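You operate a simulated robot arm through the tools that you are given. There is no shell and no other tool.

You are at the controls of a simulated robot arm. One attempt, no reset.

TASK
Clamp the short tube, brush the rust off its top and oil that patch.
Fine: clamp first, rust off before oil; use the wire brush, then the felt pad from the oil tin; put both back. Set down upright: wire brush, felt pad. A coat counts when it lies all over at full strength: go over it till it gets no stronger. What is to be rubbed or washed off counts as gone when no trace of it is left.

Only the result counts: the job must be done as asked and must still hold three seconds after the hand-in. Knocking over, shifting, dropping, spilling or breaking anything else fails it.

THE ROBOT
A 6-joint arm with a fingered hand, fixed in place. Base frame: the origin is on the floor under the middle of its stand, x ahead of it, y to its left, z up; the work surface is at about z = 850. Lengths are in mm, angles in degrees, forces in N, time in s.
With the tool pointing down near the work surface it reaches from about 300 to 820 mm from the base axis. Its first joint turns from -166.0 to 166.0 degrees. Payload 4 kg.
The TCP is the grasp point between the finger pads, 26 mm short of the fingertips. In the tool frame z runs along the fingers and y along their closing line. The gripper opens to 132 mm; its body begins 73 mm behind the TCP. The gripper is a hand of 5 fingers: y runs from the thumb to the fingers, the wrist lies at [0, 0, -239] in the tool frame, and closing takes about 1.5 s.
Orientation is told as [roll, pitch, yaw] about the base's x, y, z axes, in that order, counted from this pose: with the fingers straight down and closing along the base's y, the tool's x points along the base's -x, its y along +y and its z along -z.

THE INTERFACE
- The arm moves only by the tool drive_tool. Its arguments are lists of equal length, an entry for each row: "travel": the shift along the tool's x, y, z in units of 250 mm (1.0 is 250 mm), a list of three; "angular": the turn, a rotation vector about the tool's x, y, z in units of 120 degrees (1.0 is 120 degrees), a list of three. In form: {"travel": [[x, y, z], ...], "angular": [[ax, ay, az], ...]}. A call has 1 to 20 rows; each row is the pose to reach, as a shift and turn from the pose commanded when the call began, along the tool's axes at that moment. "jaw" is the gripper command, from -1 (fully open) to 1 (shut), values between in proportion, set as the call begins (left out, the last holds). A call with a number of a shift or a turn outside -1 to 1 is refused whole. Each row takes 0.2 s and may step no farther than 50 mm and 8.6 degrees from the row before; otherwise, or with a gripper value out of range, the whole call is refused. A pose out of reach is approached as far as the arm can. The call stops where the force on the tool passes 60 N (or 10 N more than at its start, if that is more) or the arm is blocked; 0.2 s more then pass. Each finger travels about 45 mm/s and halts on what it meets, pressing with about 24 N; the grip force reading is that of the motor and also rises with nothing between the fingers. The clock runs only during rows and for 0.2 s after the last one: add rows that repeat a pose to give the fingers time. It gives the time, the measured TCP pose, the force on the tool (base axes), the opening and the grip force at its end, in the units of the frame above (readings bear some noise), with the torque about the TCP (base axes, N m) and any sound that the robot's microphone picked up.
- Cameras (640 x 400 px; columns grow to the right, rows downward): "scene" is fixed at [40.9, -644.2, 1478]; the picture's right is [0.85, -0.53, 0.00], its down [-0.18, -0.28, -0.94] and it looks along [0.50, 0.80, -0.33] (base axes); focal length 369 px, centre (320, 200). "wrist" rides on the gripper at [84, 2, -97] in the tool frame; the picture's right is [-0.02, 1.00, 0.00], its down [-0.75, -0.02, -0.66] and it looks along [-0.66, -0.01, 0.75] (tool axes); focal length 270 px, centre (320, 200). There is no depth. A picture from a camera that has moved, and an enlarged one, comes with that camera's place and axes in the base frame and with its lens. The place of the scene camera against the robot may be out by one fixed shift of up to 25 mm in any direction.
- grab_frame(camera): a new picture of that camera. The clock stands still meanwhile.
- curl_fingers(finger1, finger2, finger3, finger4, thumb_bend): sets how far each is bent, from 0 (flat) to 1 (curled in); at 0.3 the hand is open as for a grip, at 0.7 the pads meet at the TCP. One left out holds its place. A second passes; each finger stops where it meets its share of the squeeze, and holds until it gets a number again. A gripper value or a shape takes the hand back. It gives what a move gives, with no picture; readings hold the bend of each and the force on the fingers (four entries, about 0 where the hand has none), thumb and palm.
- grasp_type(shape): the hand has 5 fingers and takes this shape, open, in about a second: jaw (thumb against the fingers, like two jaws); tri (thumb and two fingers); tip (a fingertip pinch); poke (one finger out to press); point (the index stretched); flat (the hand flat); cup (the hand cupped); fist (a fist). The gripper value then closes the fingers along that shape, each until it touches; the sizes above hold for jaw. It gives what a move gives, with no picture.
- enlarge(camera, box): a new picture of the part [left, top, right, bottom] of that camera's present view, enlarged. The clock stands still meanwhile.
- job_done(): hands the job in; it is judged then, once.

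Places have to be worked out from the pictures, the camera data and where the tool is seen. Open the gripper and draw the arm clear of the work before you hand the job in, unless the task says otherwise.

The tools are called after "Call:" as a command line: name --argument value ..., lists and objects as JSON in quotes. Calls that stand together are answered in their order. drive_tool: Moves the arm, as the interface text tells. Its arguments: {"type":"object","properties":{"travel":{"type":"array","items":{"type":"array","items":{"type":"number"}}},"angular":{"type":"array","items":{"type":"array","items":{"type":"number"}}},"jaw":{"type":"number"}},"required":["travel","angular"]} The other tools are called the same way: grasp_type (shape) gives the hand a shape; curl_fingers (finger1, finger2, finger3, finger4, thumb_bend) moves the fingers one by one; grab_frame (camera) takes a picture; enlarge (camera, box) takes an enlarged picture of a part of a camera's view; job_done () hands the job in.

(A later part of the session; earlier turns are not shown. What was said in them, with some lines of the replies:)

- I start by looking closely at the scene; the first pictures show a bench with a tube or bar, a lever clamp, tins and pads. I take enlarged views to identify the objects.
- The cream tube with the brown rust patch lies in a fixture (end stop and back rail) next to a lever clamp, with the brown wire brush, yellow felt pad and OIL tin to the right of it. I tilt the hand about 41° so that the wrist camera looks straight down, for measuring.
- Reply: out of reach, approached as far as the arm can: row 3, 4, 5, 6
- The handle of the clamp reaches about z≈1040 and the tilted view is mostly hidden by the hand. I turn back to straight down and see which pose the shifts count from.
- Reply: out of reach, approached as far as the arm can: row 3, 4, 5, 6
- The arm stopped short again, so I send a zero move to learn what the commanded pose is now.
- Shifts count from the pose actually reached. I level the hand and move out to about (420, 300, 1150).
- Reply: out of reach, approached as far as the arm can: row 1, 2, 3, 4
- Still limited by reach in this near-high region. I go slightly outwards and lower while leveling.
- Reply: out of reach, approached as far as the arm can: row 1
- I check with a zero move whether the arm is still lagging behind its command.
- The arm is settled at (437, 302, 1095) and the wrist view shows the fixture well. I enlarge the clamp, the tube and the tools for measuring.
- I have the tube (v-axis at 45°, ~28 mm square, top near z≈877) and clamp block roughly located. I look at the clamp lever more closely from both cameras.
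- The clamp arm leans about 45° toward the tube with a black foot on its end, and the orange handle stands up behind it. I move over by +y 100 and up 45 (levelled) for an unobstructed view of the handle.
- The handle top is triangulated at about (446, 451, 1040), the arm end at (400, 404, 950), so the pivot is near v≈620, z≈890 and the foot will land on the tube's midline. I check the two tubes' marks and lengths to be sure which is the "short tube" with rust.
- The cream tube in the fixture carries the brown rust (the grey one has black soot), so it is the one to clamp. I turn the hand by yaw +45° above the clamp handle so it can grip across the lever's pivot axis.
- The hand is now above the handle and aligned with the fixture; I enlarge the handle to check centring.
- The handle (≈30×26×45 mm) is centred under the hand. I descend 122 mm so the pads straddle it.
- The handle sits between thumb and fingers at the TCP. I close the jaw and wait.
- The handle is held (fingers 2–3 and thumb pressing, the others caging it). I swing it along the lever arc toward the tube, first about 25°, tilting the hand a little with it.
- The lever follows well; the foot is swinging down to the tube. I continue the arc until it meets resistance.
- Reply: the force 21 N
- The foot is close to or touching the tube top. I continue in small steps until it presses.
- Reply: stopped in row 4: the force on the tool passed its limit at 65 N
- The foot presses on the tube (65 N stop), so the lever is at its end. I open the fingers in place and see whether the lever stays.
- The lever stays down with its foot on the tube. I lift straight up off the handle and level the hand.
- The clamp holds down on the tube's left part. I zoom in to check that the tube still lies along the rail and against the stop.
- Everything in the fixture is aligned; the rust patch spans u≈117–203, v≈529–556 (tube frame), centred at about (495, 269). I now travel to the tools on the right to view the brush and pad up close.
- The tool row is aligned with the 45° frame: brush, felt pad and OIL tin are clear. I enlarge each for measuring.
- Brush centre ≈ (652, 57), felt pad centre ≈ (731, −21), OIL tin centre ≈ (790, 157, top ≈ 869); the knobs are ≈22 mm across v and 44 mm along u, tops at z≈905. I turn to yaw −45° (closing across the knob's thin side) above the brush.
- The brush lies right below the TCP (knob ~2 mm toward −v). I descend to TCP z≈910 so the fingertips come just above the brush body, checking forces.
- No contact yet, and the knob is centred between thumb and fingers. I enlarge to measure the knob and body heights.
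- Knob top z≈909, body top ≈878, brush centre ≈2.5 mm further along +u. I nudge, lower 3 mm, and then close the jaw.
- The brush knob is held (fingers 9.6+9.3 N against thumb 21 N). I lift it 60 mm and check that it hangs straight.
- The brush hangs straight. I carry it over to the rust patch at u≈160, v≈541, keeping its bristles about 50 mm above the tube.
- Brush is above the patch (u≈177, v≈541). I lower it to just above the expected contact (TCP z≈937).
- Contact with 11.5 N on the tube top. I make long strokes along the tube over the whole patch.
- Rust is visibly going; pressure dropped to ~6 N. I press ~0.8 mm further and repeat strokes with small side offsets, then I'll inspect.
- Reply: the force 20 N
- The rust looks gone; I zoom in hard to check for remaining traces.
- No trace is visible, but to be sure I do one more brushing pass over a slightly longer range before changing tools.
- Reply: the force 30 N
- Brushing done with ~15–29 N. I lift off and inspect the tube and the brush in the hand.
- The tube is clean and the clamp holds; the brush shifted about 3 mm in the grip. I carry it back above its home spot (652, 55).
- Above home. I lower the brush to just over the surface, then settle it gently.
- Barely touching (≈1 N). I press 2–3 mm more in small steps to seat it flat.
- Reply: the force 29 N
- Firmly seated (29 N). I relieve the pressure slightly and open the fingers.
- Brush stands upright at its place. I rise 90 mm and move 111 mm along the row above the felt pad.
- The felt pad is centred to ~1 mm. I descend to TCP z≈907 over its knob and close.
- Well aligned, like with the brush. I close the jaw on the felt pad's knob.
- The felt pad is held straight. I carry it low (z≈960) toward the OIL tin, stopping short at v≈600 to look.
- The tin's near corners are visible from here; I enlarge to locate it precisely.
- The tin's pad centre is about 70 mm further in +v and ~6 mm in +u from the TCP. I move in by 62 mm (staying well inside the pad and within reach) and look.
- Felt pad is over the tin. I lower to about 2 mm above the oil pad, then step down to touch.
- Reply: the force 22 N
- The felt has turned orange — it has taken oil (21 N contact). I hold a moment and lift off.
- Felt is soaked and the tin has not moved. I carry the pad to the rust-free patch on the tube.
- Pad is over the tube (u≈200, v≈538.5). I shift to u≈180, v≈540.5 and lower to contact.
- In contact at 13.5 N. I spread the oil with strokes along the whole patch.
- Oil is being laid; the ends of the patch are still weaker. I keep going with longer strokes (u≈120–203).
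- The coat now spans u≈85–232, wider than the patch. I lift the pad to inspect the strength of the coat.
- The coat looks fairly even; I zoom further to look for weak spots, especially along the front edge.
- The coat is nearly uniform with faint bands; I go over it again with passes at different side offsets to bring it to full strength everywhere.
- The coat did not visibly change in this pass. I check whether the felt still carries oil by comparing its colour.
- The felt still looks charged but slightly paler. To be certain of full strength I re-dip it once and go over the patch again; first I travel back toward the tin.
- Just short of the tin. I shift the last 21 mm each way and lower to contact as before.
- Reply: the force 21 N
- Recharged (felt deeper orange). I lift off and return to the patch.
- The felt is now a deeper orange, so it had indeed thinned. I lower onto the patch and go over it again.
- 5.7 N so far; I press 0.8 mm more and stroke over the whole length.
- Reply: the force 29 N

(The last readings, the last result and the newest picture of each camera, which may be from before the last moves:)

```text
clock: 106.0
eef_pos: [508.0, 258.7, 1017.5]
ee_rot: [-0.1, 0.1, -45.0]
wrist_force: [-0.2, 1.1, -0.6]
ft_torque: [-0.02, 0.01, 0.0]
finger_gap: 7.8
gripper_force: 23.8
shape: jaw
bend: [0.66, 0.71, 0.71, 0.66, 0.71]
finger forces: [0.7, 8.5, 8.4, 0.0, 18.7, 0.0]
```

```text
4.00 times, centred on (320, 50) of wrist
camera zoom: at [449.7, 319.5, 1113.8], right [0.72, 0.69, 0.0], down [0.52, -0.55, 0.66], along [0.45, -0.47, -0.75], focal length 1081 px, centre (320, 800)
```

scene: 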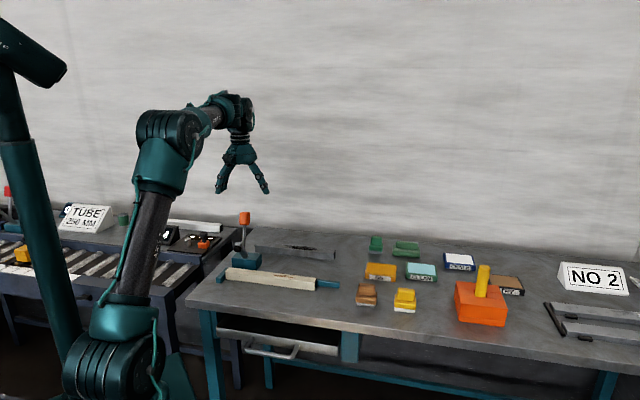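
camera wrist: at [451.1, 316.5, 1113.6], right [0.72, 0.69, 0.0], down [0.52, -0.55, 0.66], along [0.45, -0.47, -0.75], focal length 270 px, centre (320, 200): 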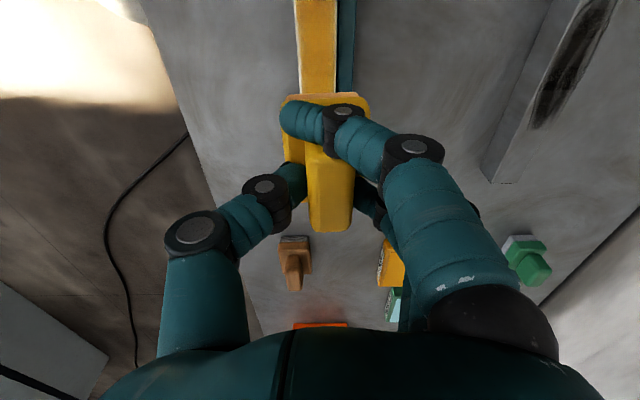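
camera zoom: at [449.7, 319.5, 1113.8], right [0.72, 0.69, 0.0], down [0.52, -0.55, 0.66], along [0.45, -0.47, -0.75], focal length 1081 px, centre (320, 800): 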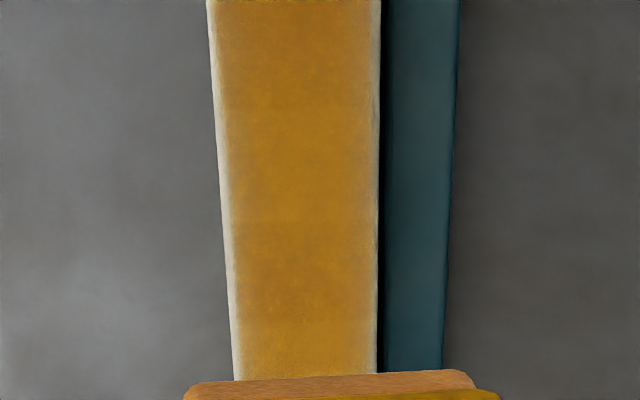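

The coat no longer gets stronger. For the front edge's sake I make a last couple of passes with the pad shifted 7 mm toward −v.

Call:
drive_tool --travel '[[0, -0.028, 0.16], [0, -0.028, 0.28], [0, -0.028, 0.319], [0.06, -0.028, 0.319], [0.12, -0.028, 0.319], [0.18, -0.028, 0.319], [0.23, -0.028, 0.319], [0.18, -0.028, 0.319], [0.12, -0.028, 0.319], [0.06, -0.028, 0.319], [0, -0.028, 0.319], [-0.06, -0.028, 0.319], [-0.1, -0.028, 0.319], [-0.06, -0.028, 0.319], [0, -0.028, 0.319], [0.06, -0.028, 0.319], [0.12, -0.028, 0.319], [0.18, -0.028, 0.319], [0.23, -0.028, 0.319], [0.18, -0.028, 0.319]]' --angular '[[0, 0, 0], [0, 0, 0], [0, 0, 0], [0, 0, 0], [0, 0, 0], [0, 0, 0], [0, 0, 0], [0, 0, 0], [0, 0, 0], [0, 0, 0], [0, 0, 0], [0, 0, 0], [0, 0, 0], [0, 0, 0], [0, 0, 0], [0, 0, 0], [0, 0, 0], [0, 0, 0], [0, 0, 0], [0, 0, 0]]'

Call:
drive_tool --travel '[[-0.06, 0.02, 0], [-0.12, 0.02, 0], [-0.18, 0.02, 0], [-0.24, 0.02, 0], [-0.28, 0.02, 0], [-0.24, 0.02, 0], [-0.18, 0.02, 0], [-0.12, 0.02, 0], [-0.06, 0.02, 0], [0, 0.02, 0], [0.05, 0.02, 0], [0, 0.02, 0], [-0.06, 0.02, 0], [-0.12, 0.02, 0], [-0.18, 0.02, 0], [-0.18, 0.02, -0.04], [-0.18, 0.02, -0.16], [-0.18, 0.02, -0.32], [-0.18, 0.02, -0.32]]' --angular '[[0, 0, 0], [0, 0, 0], [0, 0, 0], [0, 0, 0], [0, 0, 0], [0, 0, 0], [0, 0, 0], [0, 0, 0], [0, 0, 0], [0, 0, 0], [0, 0, 0], [0, 0, 0], [0, 0, 0], [0, 0, 0], [0, 0, 0], [0, 0, 0], [0, 0, 0], [0, 0, 0], [0, 0, 0]]'

Call:
enlarge --camera "scene" --box '[255, 262, 315, 292]'

Call:
enlarge --camera "wrist" --box '[280, 0, 360, 100]'

Call:
grab_frame --camera "wrist"

```text
clock: 110.2
eef_pos: [469.4, 286.9, 938.0]
ee_rot: [0.0, 0.1, -44.9]
wrist_force: [-3.2, 3.2, 28.6]
ft_torque: [0.36, -0.33, 0.09]
finger_gap: 8.7
gripper_force: 24.6
shape: jaw
bend: [0.66, 0.73, 0.73, 0.66, 0.71]
finger forces: [1.2, 23.4, 23.3, 0.1, 25.8, 0.0]
```

```text
clock: 114.2
eef_pos: [505.8, 257.7, 1017.2]
ee_rot: [-0.1, 0.2, -45.1]
wrist_force: [0.3, 0.0, -1.6]
ft_torque: [-0.01, -0.04, 0.02]
finger_gap: 7.5
gripper_force: 24.0
shape: jaw
bend: [0.66, 0.71, 0.71, 0.66, 0.71]
finger forces: [0.5, 8.3, 8.4, 0.0, 18.7, 0.1]
```

```text
10.67 times, centred on (285, 277) of scene
camera zoom: at [40.9, -644.2, 1478.0], right [0.85, -0.53, 0.0], down [-0.18, -0.28, -0.94], along [0.5, 0.8, -0.33], focal length 3936 px, centre (693, -621)
```

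zoom: 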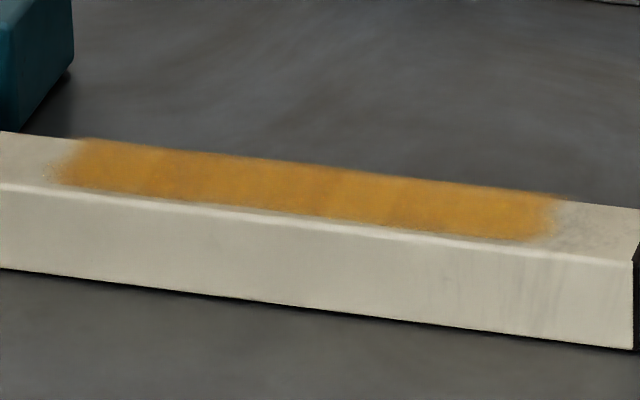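

```text
4.00 times, centred on (320, 50) of wrist
camera zoom: at [447.9, 318.5, 1113.7], right [0.72, 0.69, 0.0], down [0.52, -0.55, 0.66], along [0.45, -0.47, -0.75], focal length 1081 px, centre (320, 800)
```

zoom: 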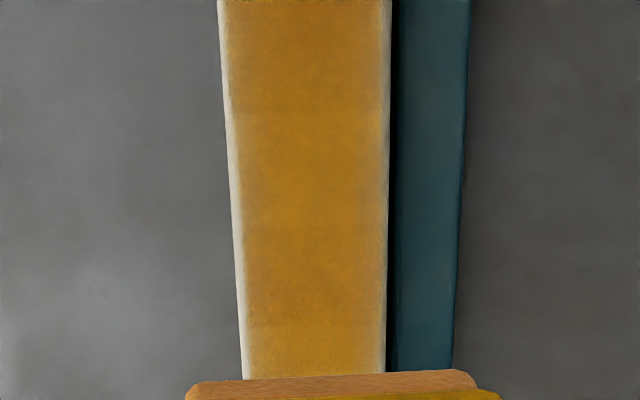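

```text
taken
camera wrist: at [447.9, 318.5, 1113.7], right [0.72, 0.69, 0.0], down [0.52, -0.55, 0.66], along [0.45, -0.47, -0.75], focal length 270 px, centre (320, 200)
```

wrist: 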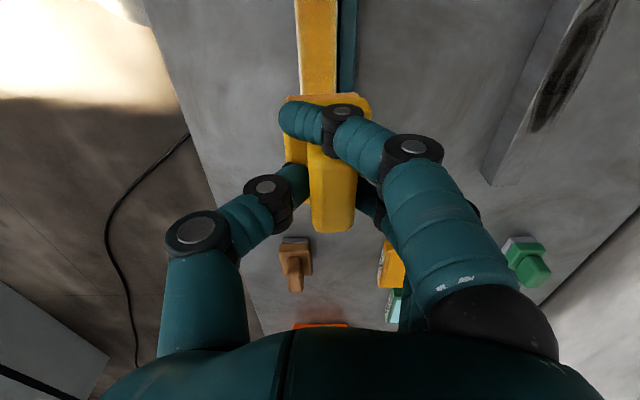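

No change any more — the coat is at full strength. I return the felt pad: first leg of travel toward its home spot (731, −24).

Call:
drive_tool --travel '[[-0.16, -0.02, 0], [-0.32, -0.04, 0], [-0.48, -0.06, 0], [-0.64, -0.08, 0], [-0.8, -0.1, 0], [-0.96, -0.116, 0], [-0.98, -0.116, 0]]' --angular '[[0, 0, 0], [0, 0, 0], [0, 0, 0], [0, 0, 0], [0, 0, 0], [0, 0, 0], [0, 0, 0]]'

Call:
drive_tool --travel '[[-0.15, -0.018, 0], [-0.3, -0.036, 0], [-0.452, -0.054, 0], [-0.452, -0.054, 0.08], [-0.452, -0.054, 0.16], [-0.452, -0.054, 0.16]]' --angular '[[0, 0, 0], [0, 0, 0], [0, 0, 0], [0, 0, 0], [0, 0, 0], [0, 0, 0]]'

Call:
grab_frame --camera "wrist"

Call:
enlarge --camera "scene" --box '[340, 220, 450, 320]'

```text
clock: 115.8
eef_pos: [658.8, 63.3, 1016.5]
ee_rot: [0.1, 0.0, -45.1]
wrist_force: [0.3, 0.0, -1.2]
ft_torque: [0.02, -0.01, 0.02]
finger_gap: 7.8
gripper_force: 23.8
shape: jaw
bend: [0.66, 0.71, 0.71, 0.66, 0.71]
finger forces: [0.5, 8.4, 8.3, 0.0, 18.5, 0.0]
```

```text
clock: 117.2
eef_pos: [729.2, -25.0, 977.1]
ee_rot: [0.0, 0.1, -45.1]
wrist_force: [0.3, 0.2, -1.1]
ft_torque: [0.0, 0.01, -0.02]
finger_gap: 7.8
gripper_force: 24.2
shape: jaw
bend: [0.66, 0.71, 0.71, 0.66, 0.71]
finger forces: [0.7, 8.3, 8.3, 0.0, 18.6, 0.0]
```

```text
taken
camera wrist: at [671.5, 35.4, 1072.7], right [0.72, 0.69, 0.0], down [0.52, -0.55, 0.66], along [0.45, -0.47, -0.75], focal length 270 px, centre (320, 200)
```

wrist: 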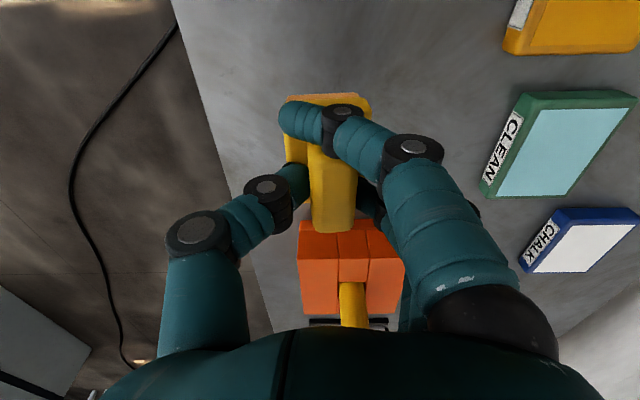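

```text
4.00 times, centred on (395, 270) of scene
camera zoom: at [40.9, -644.2, 1478.0], right [0.85, -0.53, 0.0], down [-0.18, -0.28, -0.94], along [0.5, 0.8, -0.33], focal length 1476 px, centre (20, -80)
```

zoom: 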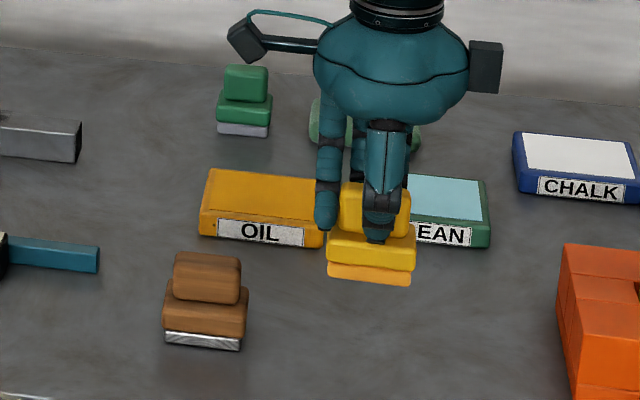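

Above home (u≈533, v≈498). I lower the pad to near the surface.

Call:
drive_tool --travel '[[0, 0, 0.12], [0, 0, 0.22], [0, 0, 0.252], [0, 0, 0.266], [0, 0, 0.272], [0, 0, 0.272]]' --angular '[[0, 0, 0], [0, 0, 0], [0, 0, 0], [0, 0, 0], [0, 0, 0], [0, 0, 0]]'

```text
clock: 118.6
eef_pos: [729.1, -25.6, 909.4]
ee_rot: [0.1, 0.1, -45.1]
wrist_force: [-0.6, -0.9, 4.3]
ft_torque: [0.02, -0.03, -0.03]
finger_gap: 7.6
gripper_force: 23.7
shape: jaw
bend: [0.66, 0.71, 0.71, 0.66, 0.71]
finger forces: [0.9, 9.2, 9.8, 0.0, 19.6, 0.0]
```

First touch at 4 N. I press about 2 mm more to seat it flat.

Call:
drive_tool --travel '[[0, 0, 0.004], [0, 0, 0.008], [0, 0, 0.008]]' --angular '[[0, 0, 0], [0, 0, 0], [0, 0, 0]]'

Call:
enlarge --camera "scene" --box '[360, 250, 440, 320]'

```text
clock: 119.4
eef_pos: [729.3, -25.2, 908.2]
ee_rot: [0.1, 0.1, -45.1]
wrist_force: [-4.0, -0.4, 23.6]
ft_torque: [0.33, -0.28, 0.04]
finger_gap: 8.1
gripper_force: 23.8
shape: jaw
bend: [0.66, 0.72, 0.72, 0.66, 0.71]
finger forces: [0.8, 16.6, 16.1, 0.0, 28.2, 0.0]
```

```text
5.71 times, centred on (400, 285) of scene
camera zoom: at [40.9, -644.2, 1478.0], right [0.85, -0.53, 0.0], down [-0.18, -0.28, -0.94], along [0.5, 0.8, -0.33], focal length 2109 px, centre (-137, -286)
```

zoom: 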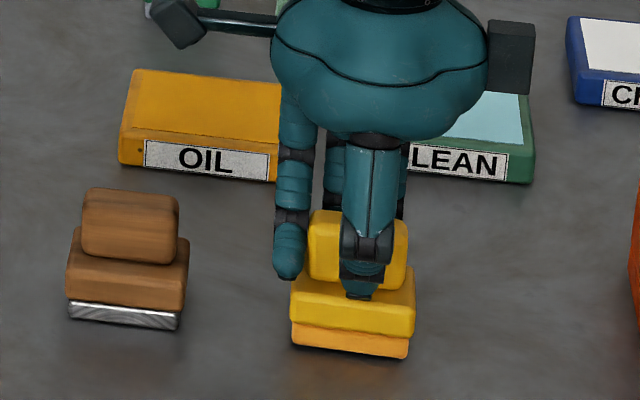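

The pad sits flat on the table at its place. I relieve the pressure, open the fingers and rise clear.

Call:
drive_tool --travel '[[0, 0, -0.004], [0, 0, -0.007], [0, 0, -0.007]]' --angular '[[0, 0, 0], [0, 0, 0], [0, 0, 0]]'

Call:
drive_tool --travel '[[0, 0, 0], [0, 0, 0], [0, 0, 0], [0, 0, 0], [0, 0, 0], [0, 0, 0], [0, 0, 0], [0, 0, 0]]' --angular '[[0, 0, 0], [0, 0, 0], [0, 0, 0], [0, 0, 0], [0, 0, 0], [0, 0, 0], [0, 0, 0], [0, 0, 0]]' --jaw -1

Call:
drive_tool --travel '[[0, 0, -0.12], [0, 0, -0.28], [0, 0, -0.44], [0, 0, -0.6], [0, 0, -0.6]]' --angular '[[0, 0, 0], [0, 0, 0], [0, 0, 0], [0, 0, 0], [0, 0, 0]]'

Call:
grab_frame --camera "wrist"

Call:
grab_frame --camera "scene"

Call:
enlarge --camera "scene" --box '[340, 220, 450, 320]'

```text
clock: 120.2
eef_pos: [729.3, -25.4, 908.1]
ee_rot: [0.0, 0.2, -45.1]
wrist_force: [-0.1, -1.0, 14.8]
ft_torque: [0.21, -0.23, -0.03]
finger_gap: 8.0
gripper_force: 23.9
shape: jaw
bend: [0.66, 0.72, 0.72, 0.66, 0.71]
finger forces: [0.9, 13.9, 15.0, 0.0, 24.1, 0.1]
```

```text
clock: 122.0
eef_pos: [727.9, -24.8, 908.0]
ee_rot: [0.0, 0.2, -45.1]
wrist_force: [0.4, 0.4, -0.5]
ft_torque: [-0.02, 0.02, -0.03]
finger_gap: 132.0
gripper_force: 0.1
shape: jaw
bend: [0.3, 0.3, 0.3, 0.3, 0.3]
finger forces: [0.0, 0.1, 0.1, 0.1, 0.0, 0.0]
```

```text
clock: 123.2
eef_pos: [729.9, -25.4, 1059.1]
ee_rot: [-0.1, 0.1, -45.1]
wrist_force: [-0.3, 0.8, 0.2]
ft_torque: [0.0, 0.0, -0.01]
finger_gap: 131.8
gripper_force: 0.0
shape: jaw
bend: [0.3, 0.3, 0.3, 0.3, 0.3]
finger forces: [0.1, 0.0, 0.1, 0.0, 0.1, 0.0]
```

```text
taken
camera wrist: at [670.3, 35.6, 1155.5], right [0.72, 0.69, 0.0], down [0.52, -0.55, 0.66], along [0.45, -0.47, -0.75], focal length 270 px, centre (320, 200)
```

wrist: 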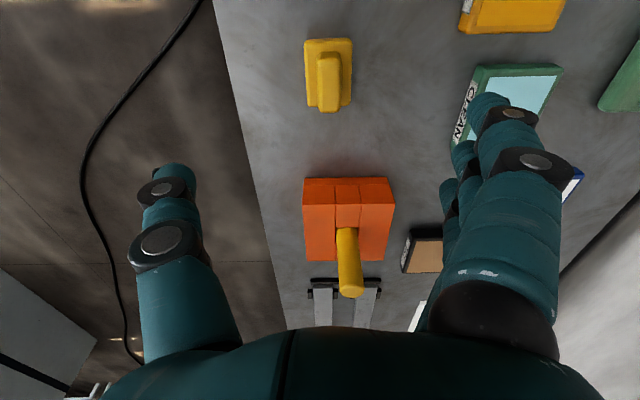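

```text
taken
```

scene: 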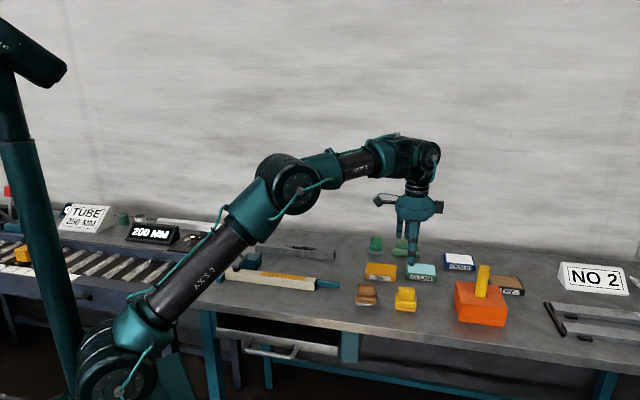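

```text
4.00 times, centred on (395, 270) of scene
camera zoom: at [40.9, -644.2, 1478.0], right [0.85, -0.53, 0.0], down [-0.18, -0.28, -0.94], along [0.5, 0.8, -0.33], focal length 1476 px, centre (20, -80)
```

zoom: 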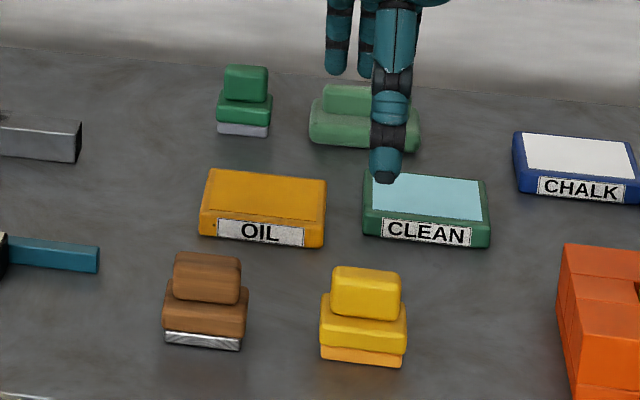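

Both tools stand upright in their original places and nothing else has moved. I go above the tube with the empty hand for a final unobstructed check of the coat and the clamp.

Call:
drive_tool --travel '[[0.16, 0.018, -0.02], [0.32, 0.036, -0.04], [0.48, 0.054, -0.04], [0.64, 0.07, -0.04], [0.78, 0.086, -0.04]]' --angular '[[0, 0, 0], [0, 0, 0], [0, 0, 0], [0, 0, 0], [0, 0, 0]]'

Call:
drive_tool --travel '[[0.16, 0.018, -0.02], [0.32, 0.036, -0.04], [0.48, 0.054, -0.04], [0.64, 0.07, -0.04], [0.78, 0.086, -0.04], [0.78, 0.086, -0.04]]' --angular '[[0, 0, 0], [0, 0, 0], [0, 0, 0], [0, 0, 0], [0, 0, 0], [0, 0, 0]]'

Call:
grab_frame --camera "wrist"

Call:
enlarge --camera "wrist" --box '[270, 0, 370, 160]'

Call:
enlarge --camera "scene" --box '[200, 210, 350, 310]'

```text
clock: 124.4
eef_pos: [606.6, 128.2, 1068.3]
ee_rot: [0.0, 0.1, -45.2]
wrist_force: [-0.1, -0.1, 0.4]
ft_torque: [0.01, 0.02, 0.01]
finger_gap: 132.1
gripper_force: 0.1
shape: jaw
bend: [0.3, 0.3, 0.3, 0.3, 0.3]
finger forces: [0.0, 0.0, 0.1, 0.0, 0.0, 0.1]
```

```text
clock: 125.8
eef_pos: [483.3, 279.9, 1078.0]
ee_rot: [0.0, 0.2, -45.1]
wrist_force: [-0.3, -0.2, -1.3]
ft_torque: [0.0, 0.02, -0.01]
finger_gap: 132.0
gripper_force: 0.0
shape: jaw
bend: [0.3, 0.3, 0.3, 0.3, 0.3]
finger forces: [0.0, 0.0, 0.0, 0.1, 0.1, 0.0]
```

```text
taken
camera wrist: at [425.5, 340.4, 1174.4], right [0.72, 0.69, 0.0], down [0.52, -0.55, 0.66], along [0.45, -0.47, -0.75], focal length 270 px, centre (320, 200)
```

wrist: 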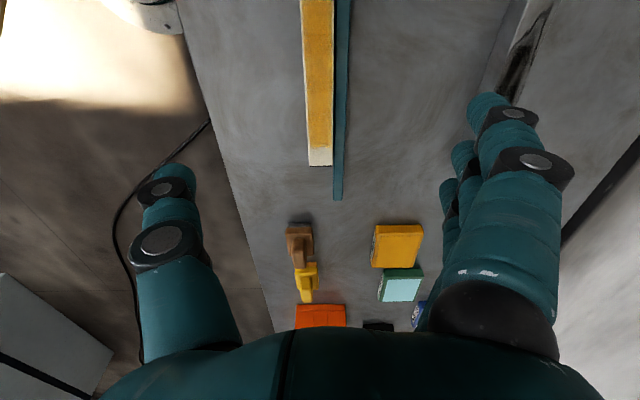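

```text
2.50 times, centred on (320, 80) of wrist
camera zoom: at [425.5, 340.4, 1174.4], right [0.72, 0.69, 0.0], down [0.52, -0.55, 0.66], along [0.45, -0.47, -0.75], focal length 676 px, centre (320, 500)
```

zoom: 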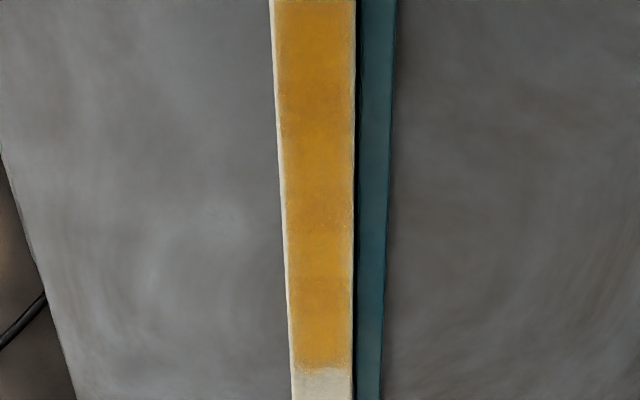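

```text
4.00 times, centred on (275, 260) of scene
camera zoom: at [40.9, -644.2, 1478.0], right [0.85, -0.53, 0.0], down [-0.18, -0.28, -0.94], along [0.5, 0.8, -0.33], focal length 1476 px, centre (500, -40)
```

zoom: 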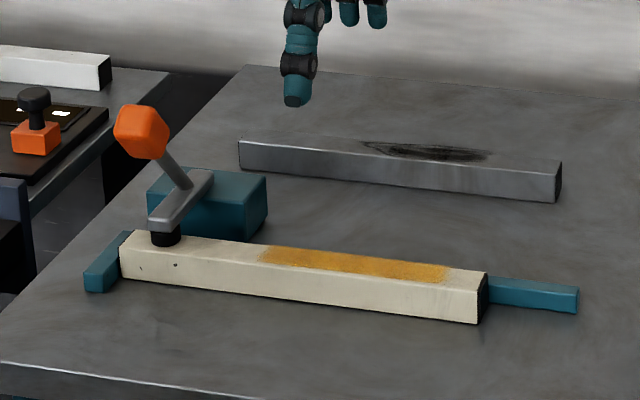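

Everything looks right: clamp down, tube in place, coat even. I take one last close-up of the coat to judge the faint bands.

Call:
enlarge --camera "wrist" --box '[296, 0, 346, 60]'

Call:
enlarge --camera "wrist" --box '[296, 60, 346, 160]'

Call:
enlarge --camera "scene" --box '[260, 266, 314, 290]'

```text
6.67 times, centred on (321, 30) of wrist
camera zoom: at [425.5, 340.4, 1174.4], right [0.72, 0.69, 0.0], down [0.52, -0.55, 0.66], along [0.45, -0.47, -0.75], focal length 1802 px, centre (313, 1333)
```

zoom: 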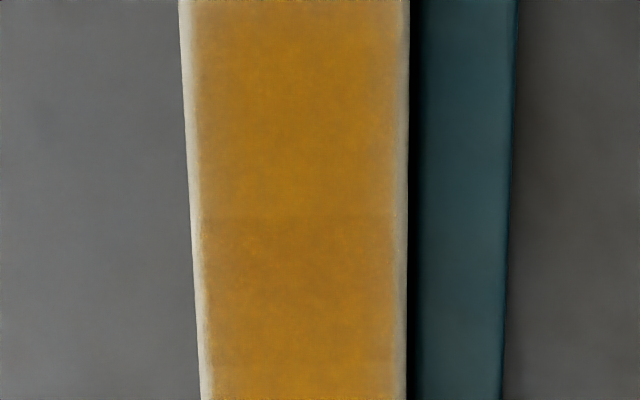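

```text
4.00 times, centred on (321, 110) of wrist
camera zoom: at [425.5, 340.4, 1174.4], right [0.72, 0.69, 0.0], down [0.52, -0.55, 0.66], along [0.45, -0.47, -0.75], focal length 1081 px, centre (316, 560)
```

zoom: 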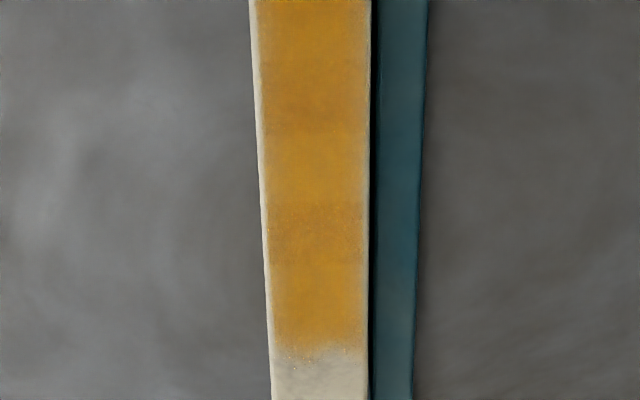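

```text
11.85 times, centred on (287, 278) of scene
camera zoom: at [40.9, -644.2, 1478.0], right [0.85, -0.53, 0.0], down [-0.18, -0.28, -0.94], along [0.5, 0.8, -0.33], focal length 4374 px, centre (711, -724)
```

zoom: 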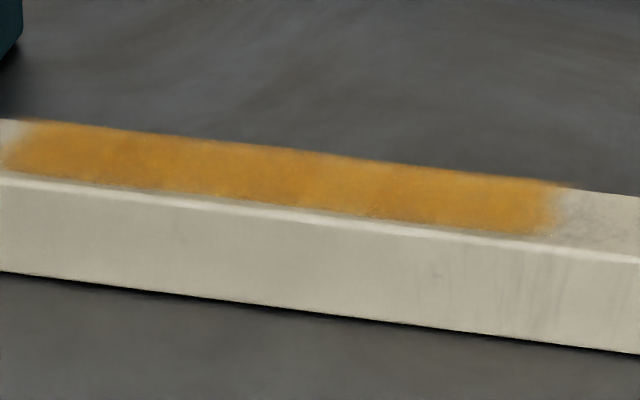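

The faint bands are a repeating surface texture, so the coat is uniform and saturated. I draw the open hand up and clear of the work.

Call:
drive_tool --travel '[[-0.08, 0, -0.09], [-0.16, 0, -0.18], [-0.24, 0, -0.28], [-0.24, 0, -0.28]]' --angular '[[0, 0, 0], [0, 0, 0], [0, 0, 0], [0, 0, 0]]' --jaw -1

Call:
grab_frame --camera "scene"

```text
clock: 126.8
eef_pos: [527.1, 238.7, 1147.6]
ee_rot: [0.0, 0.1, -45.1]
wrist_force: [-0.4, -0.3, 0.5]
ft_torque: [-0.03, 0.02, -0.01]
finger_gap: 132.2
gripper_force: 0.0
shape: jaw
bend: [0.3, 0.3, 0.3, 0.3, 0.3]
finger forces: [0.1, 0.0, 0.1, 0.0, 0.0, 0.1]
```

```text
taken
```

scene: 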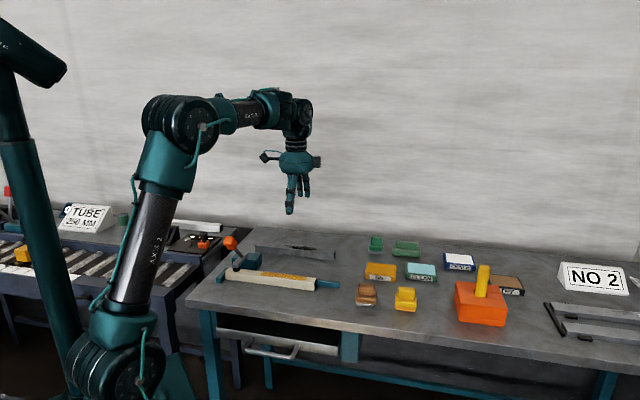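

The scene shows the tube clamped and oiled, brush and felt pad upright in their places, and the arm clear with the hand open. I hand the job in.

Call:
job_done

```text
The job is handed in.
```

The job is handed in. The short tube (the cream one in the fixture) is clamped, the rust is brushed off its top, and that patch is oiled. The result of the judging was not shown to me.

- **Clamp:** The lever is down with its foot on the tube. It stayed there after I let go and all through the brushing and oiling.
- **Rust:** In close-ups after brushing I could see no trace left. I made one extra pass over a slightly longer stretch to be sure.
- **Oil:** The felt pad was dipped in the oil tin twice, because it looked paler after the first round of strokes. The coat runs past both ends of the patch and looked the same after the last passes. Only a thin strip along the bevelled edges looks pale.
- **Tools:** The wire brush and felt pad stand upright in their original places. The pictures put them within about 2 mm of where they started.

I saw nothing else on the bench knocked over, shifted or spilled. The hand is open and the arm is clear of the work.
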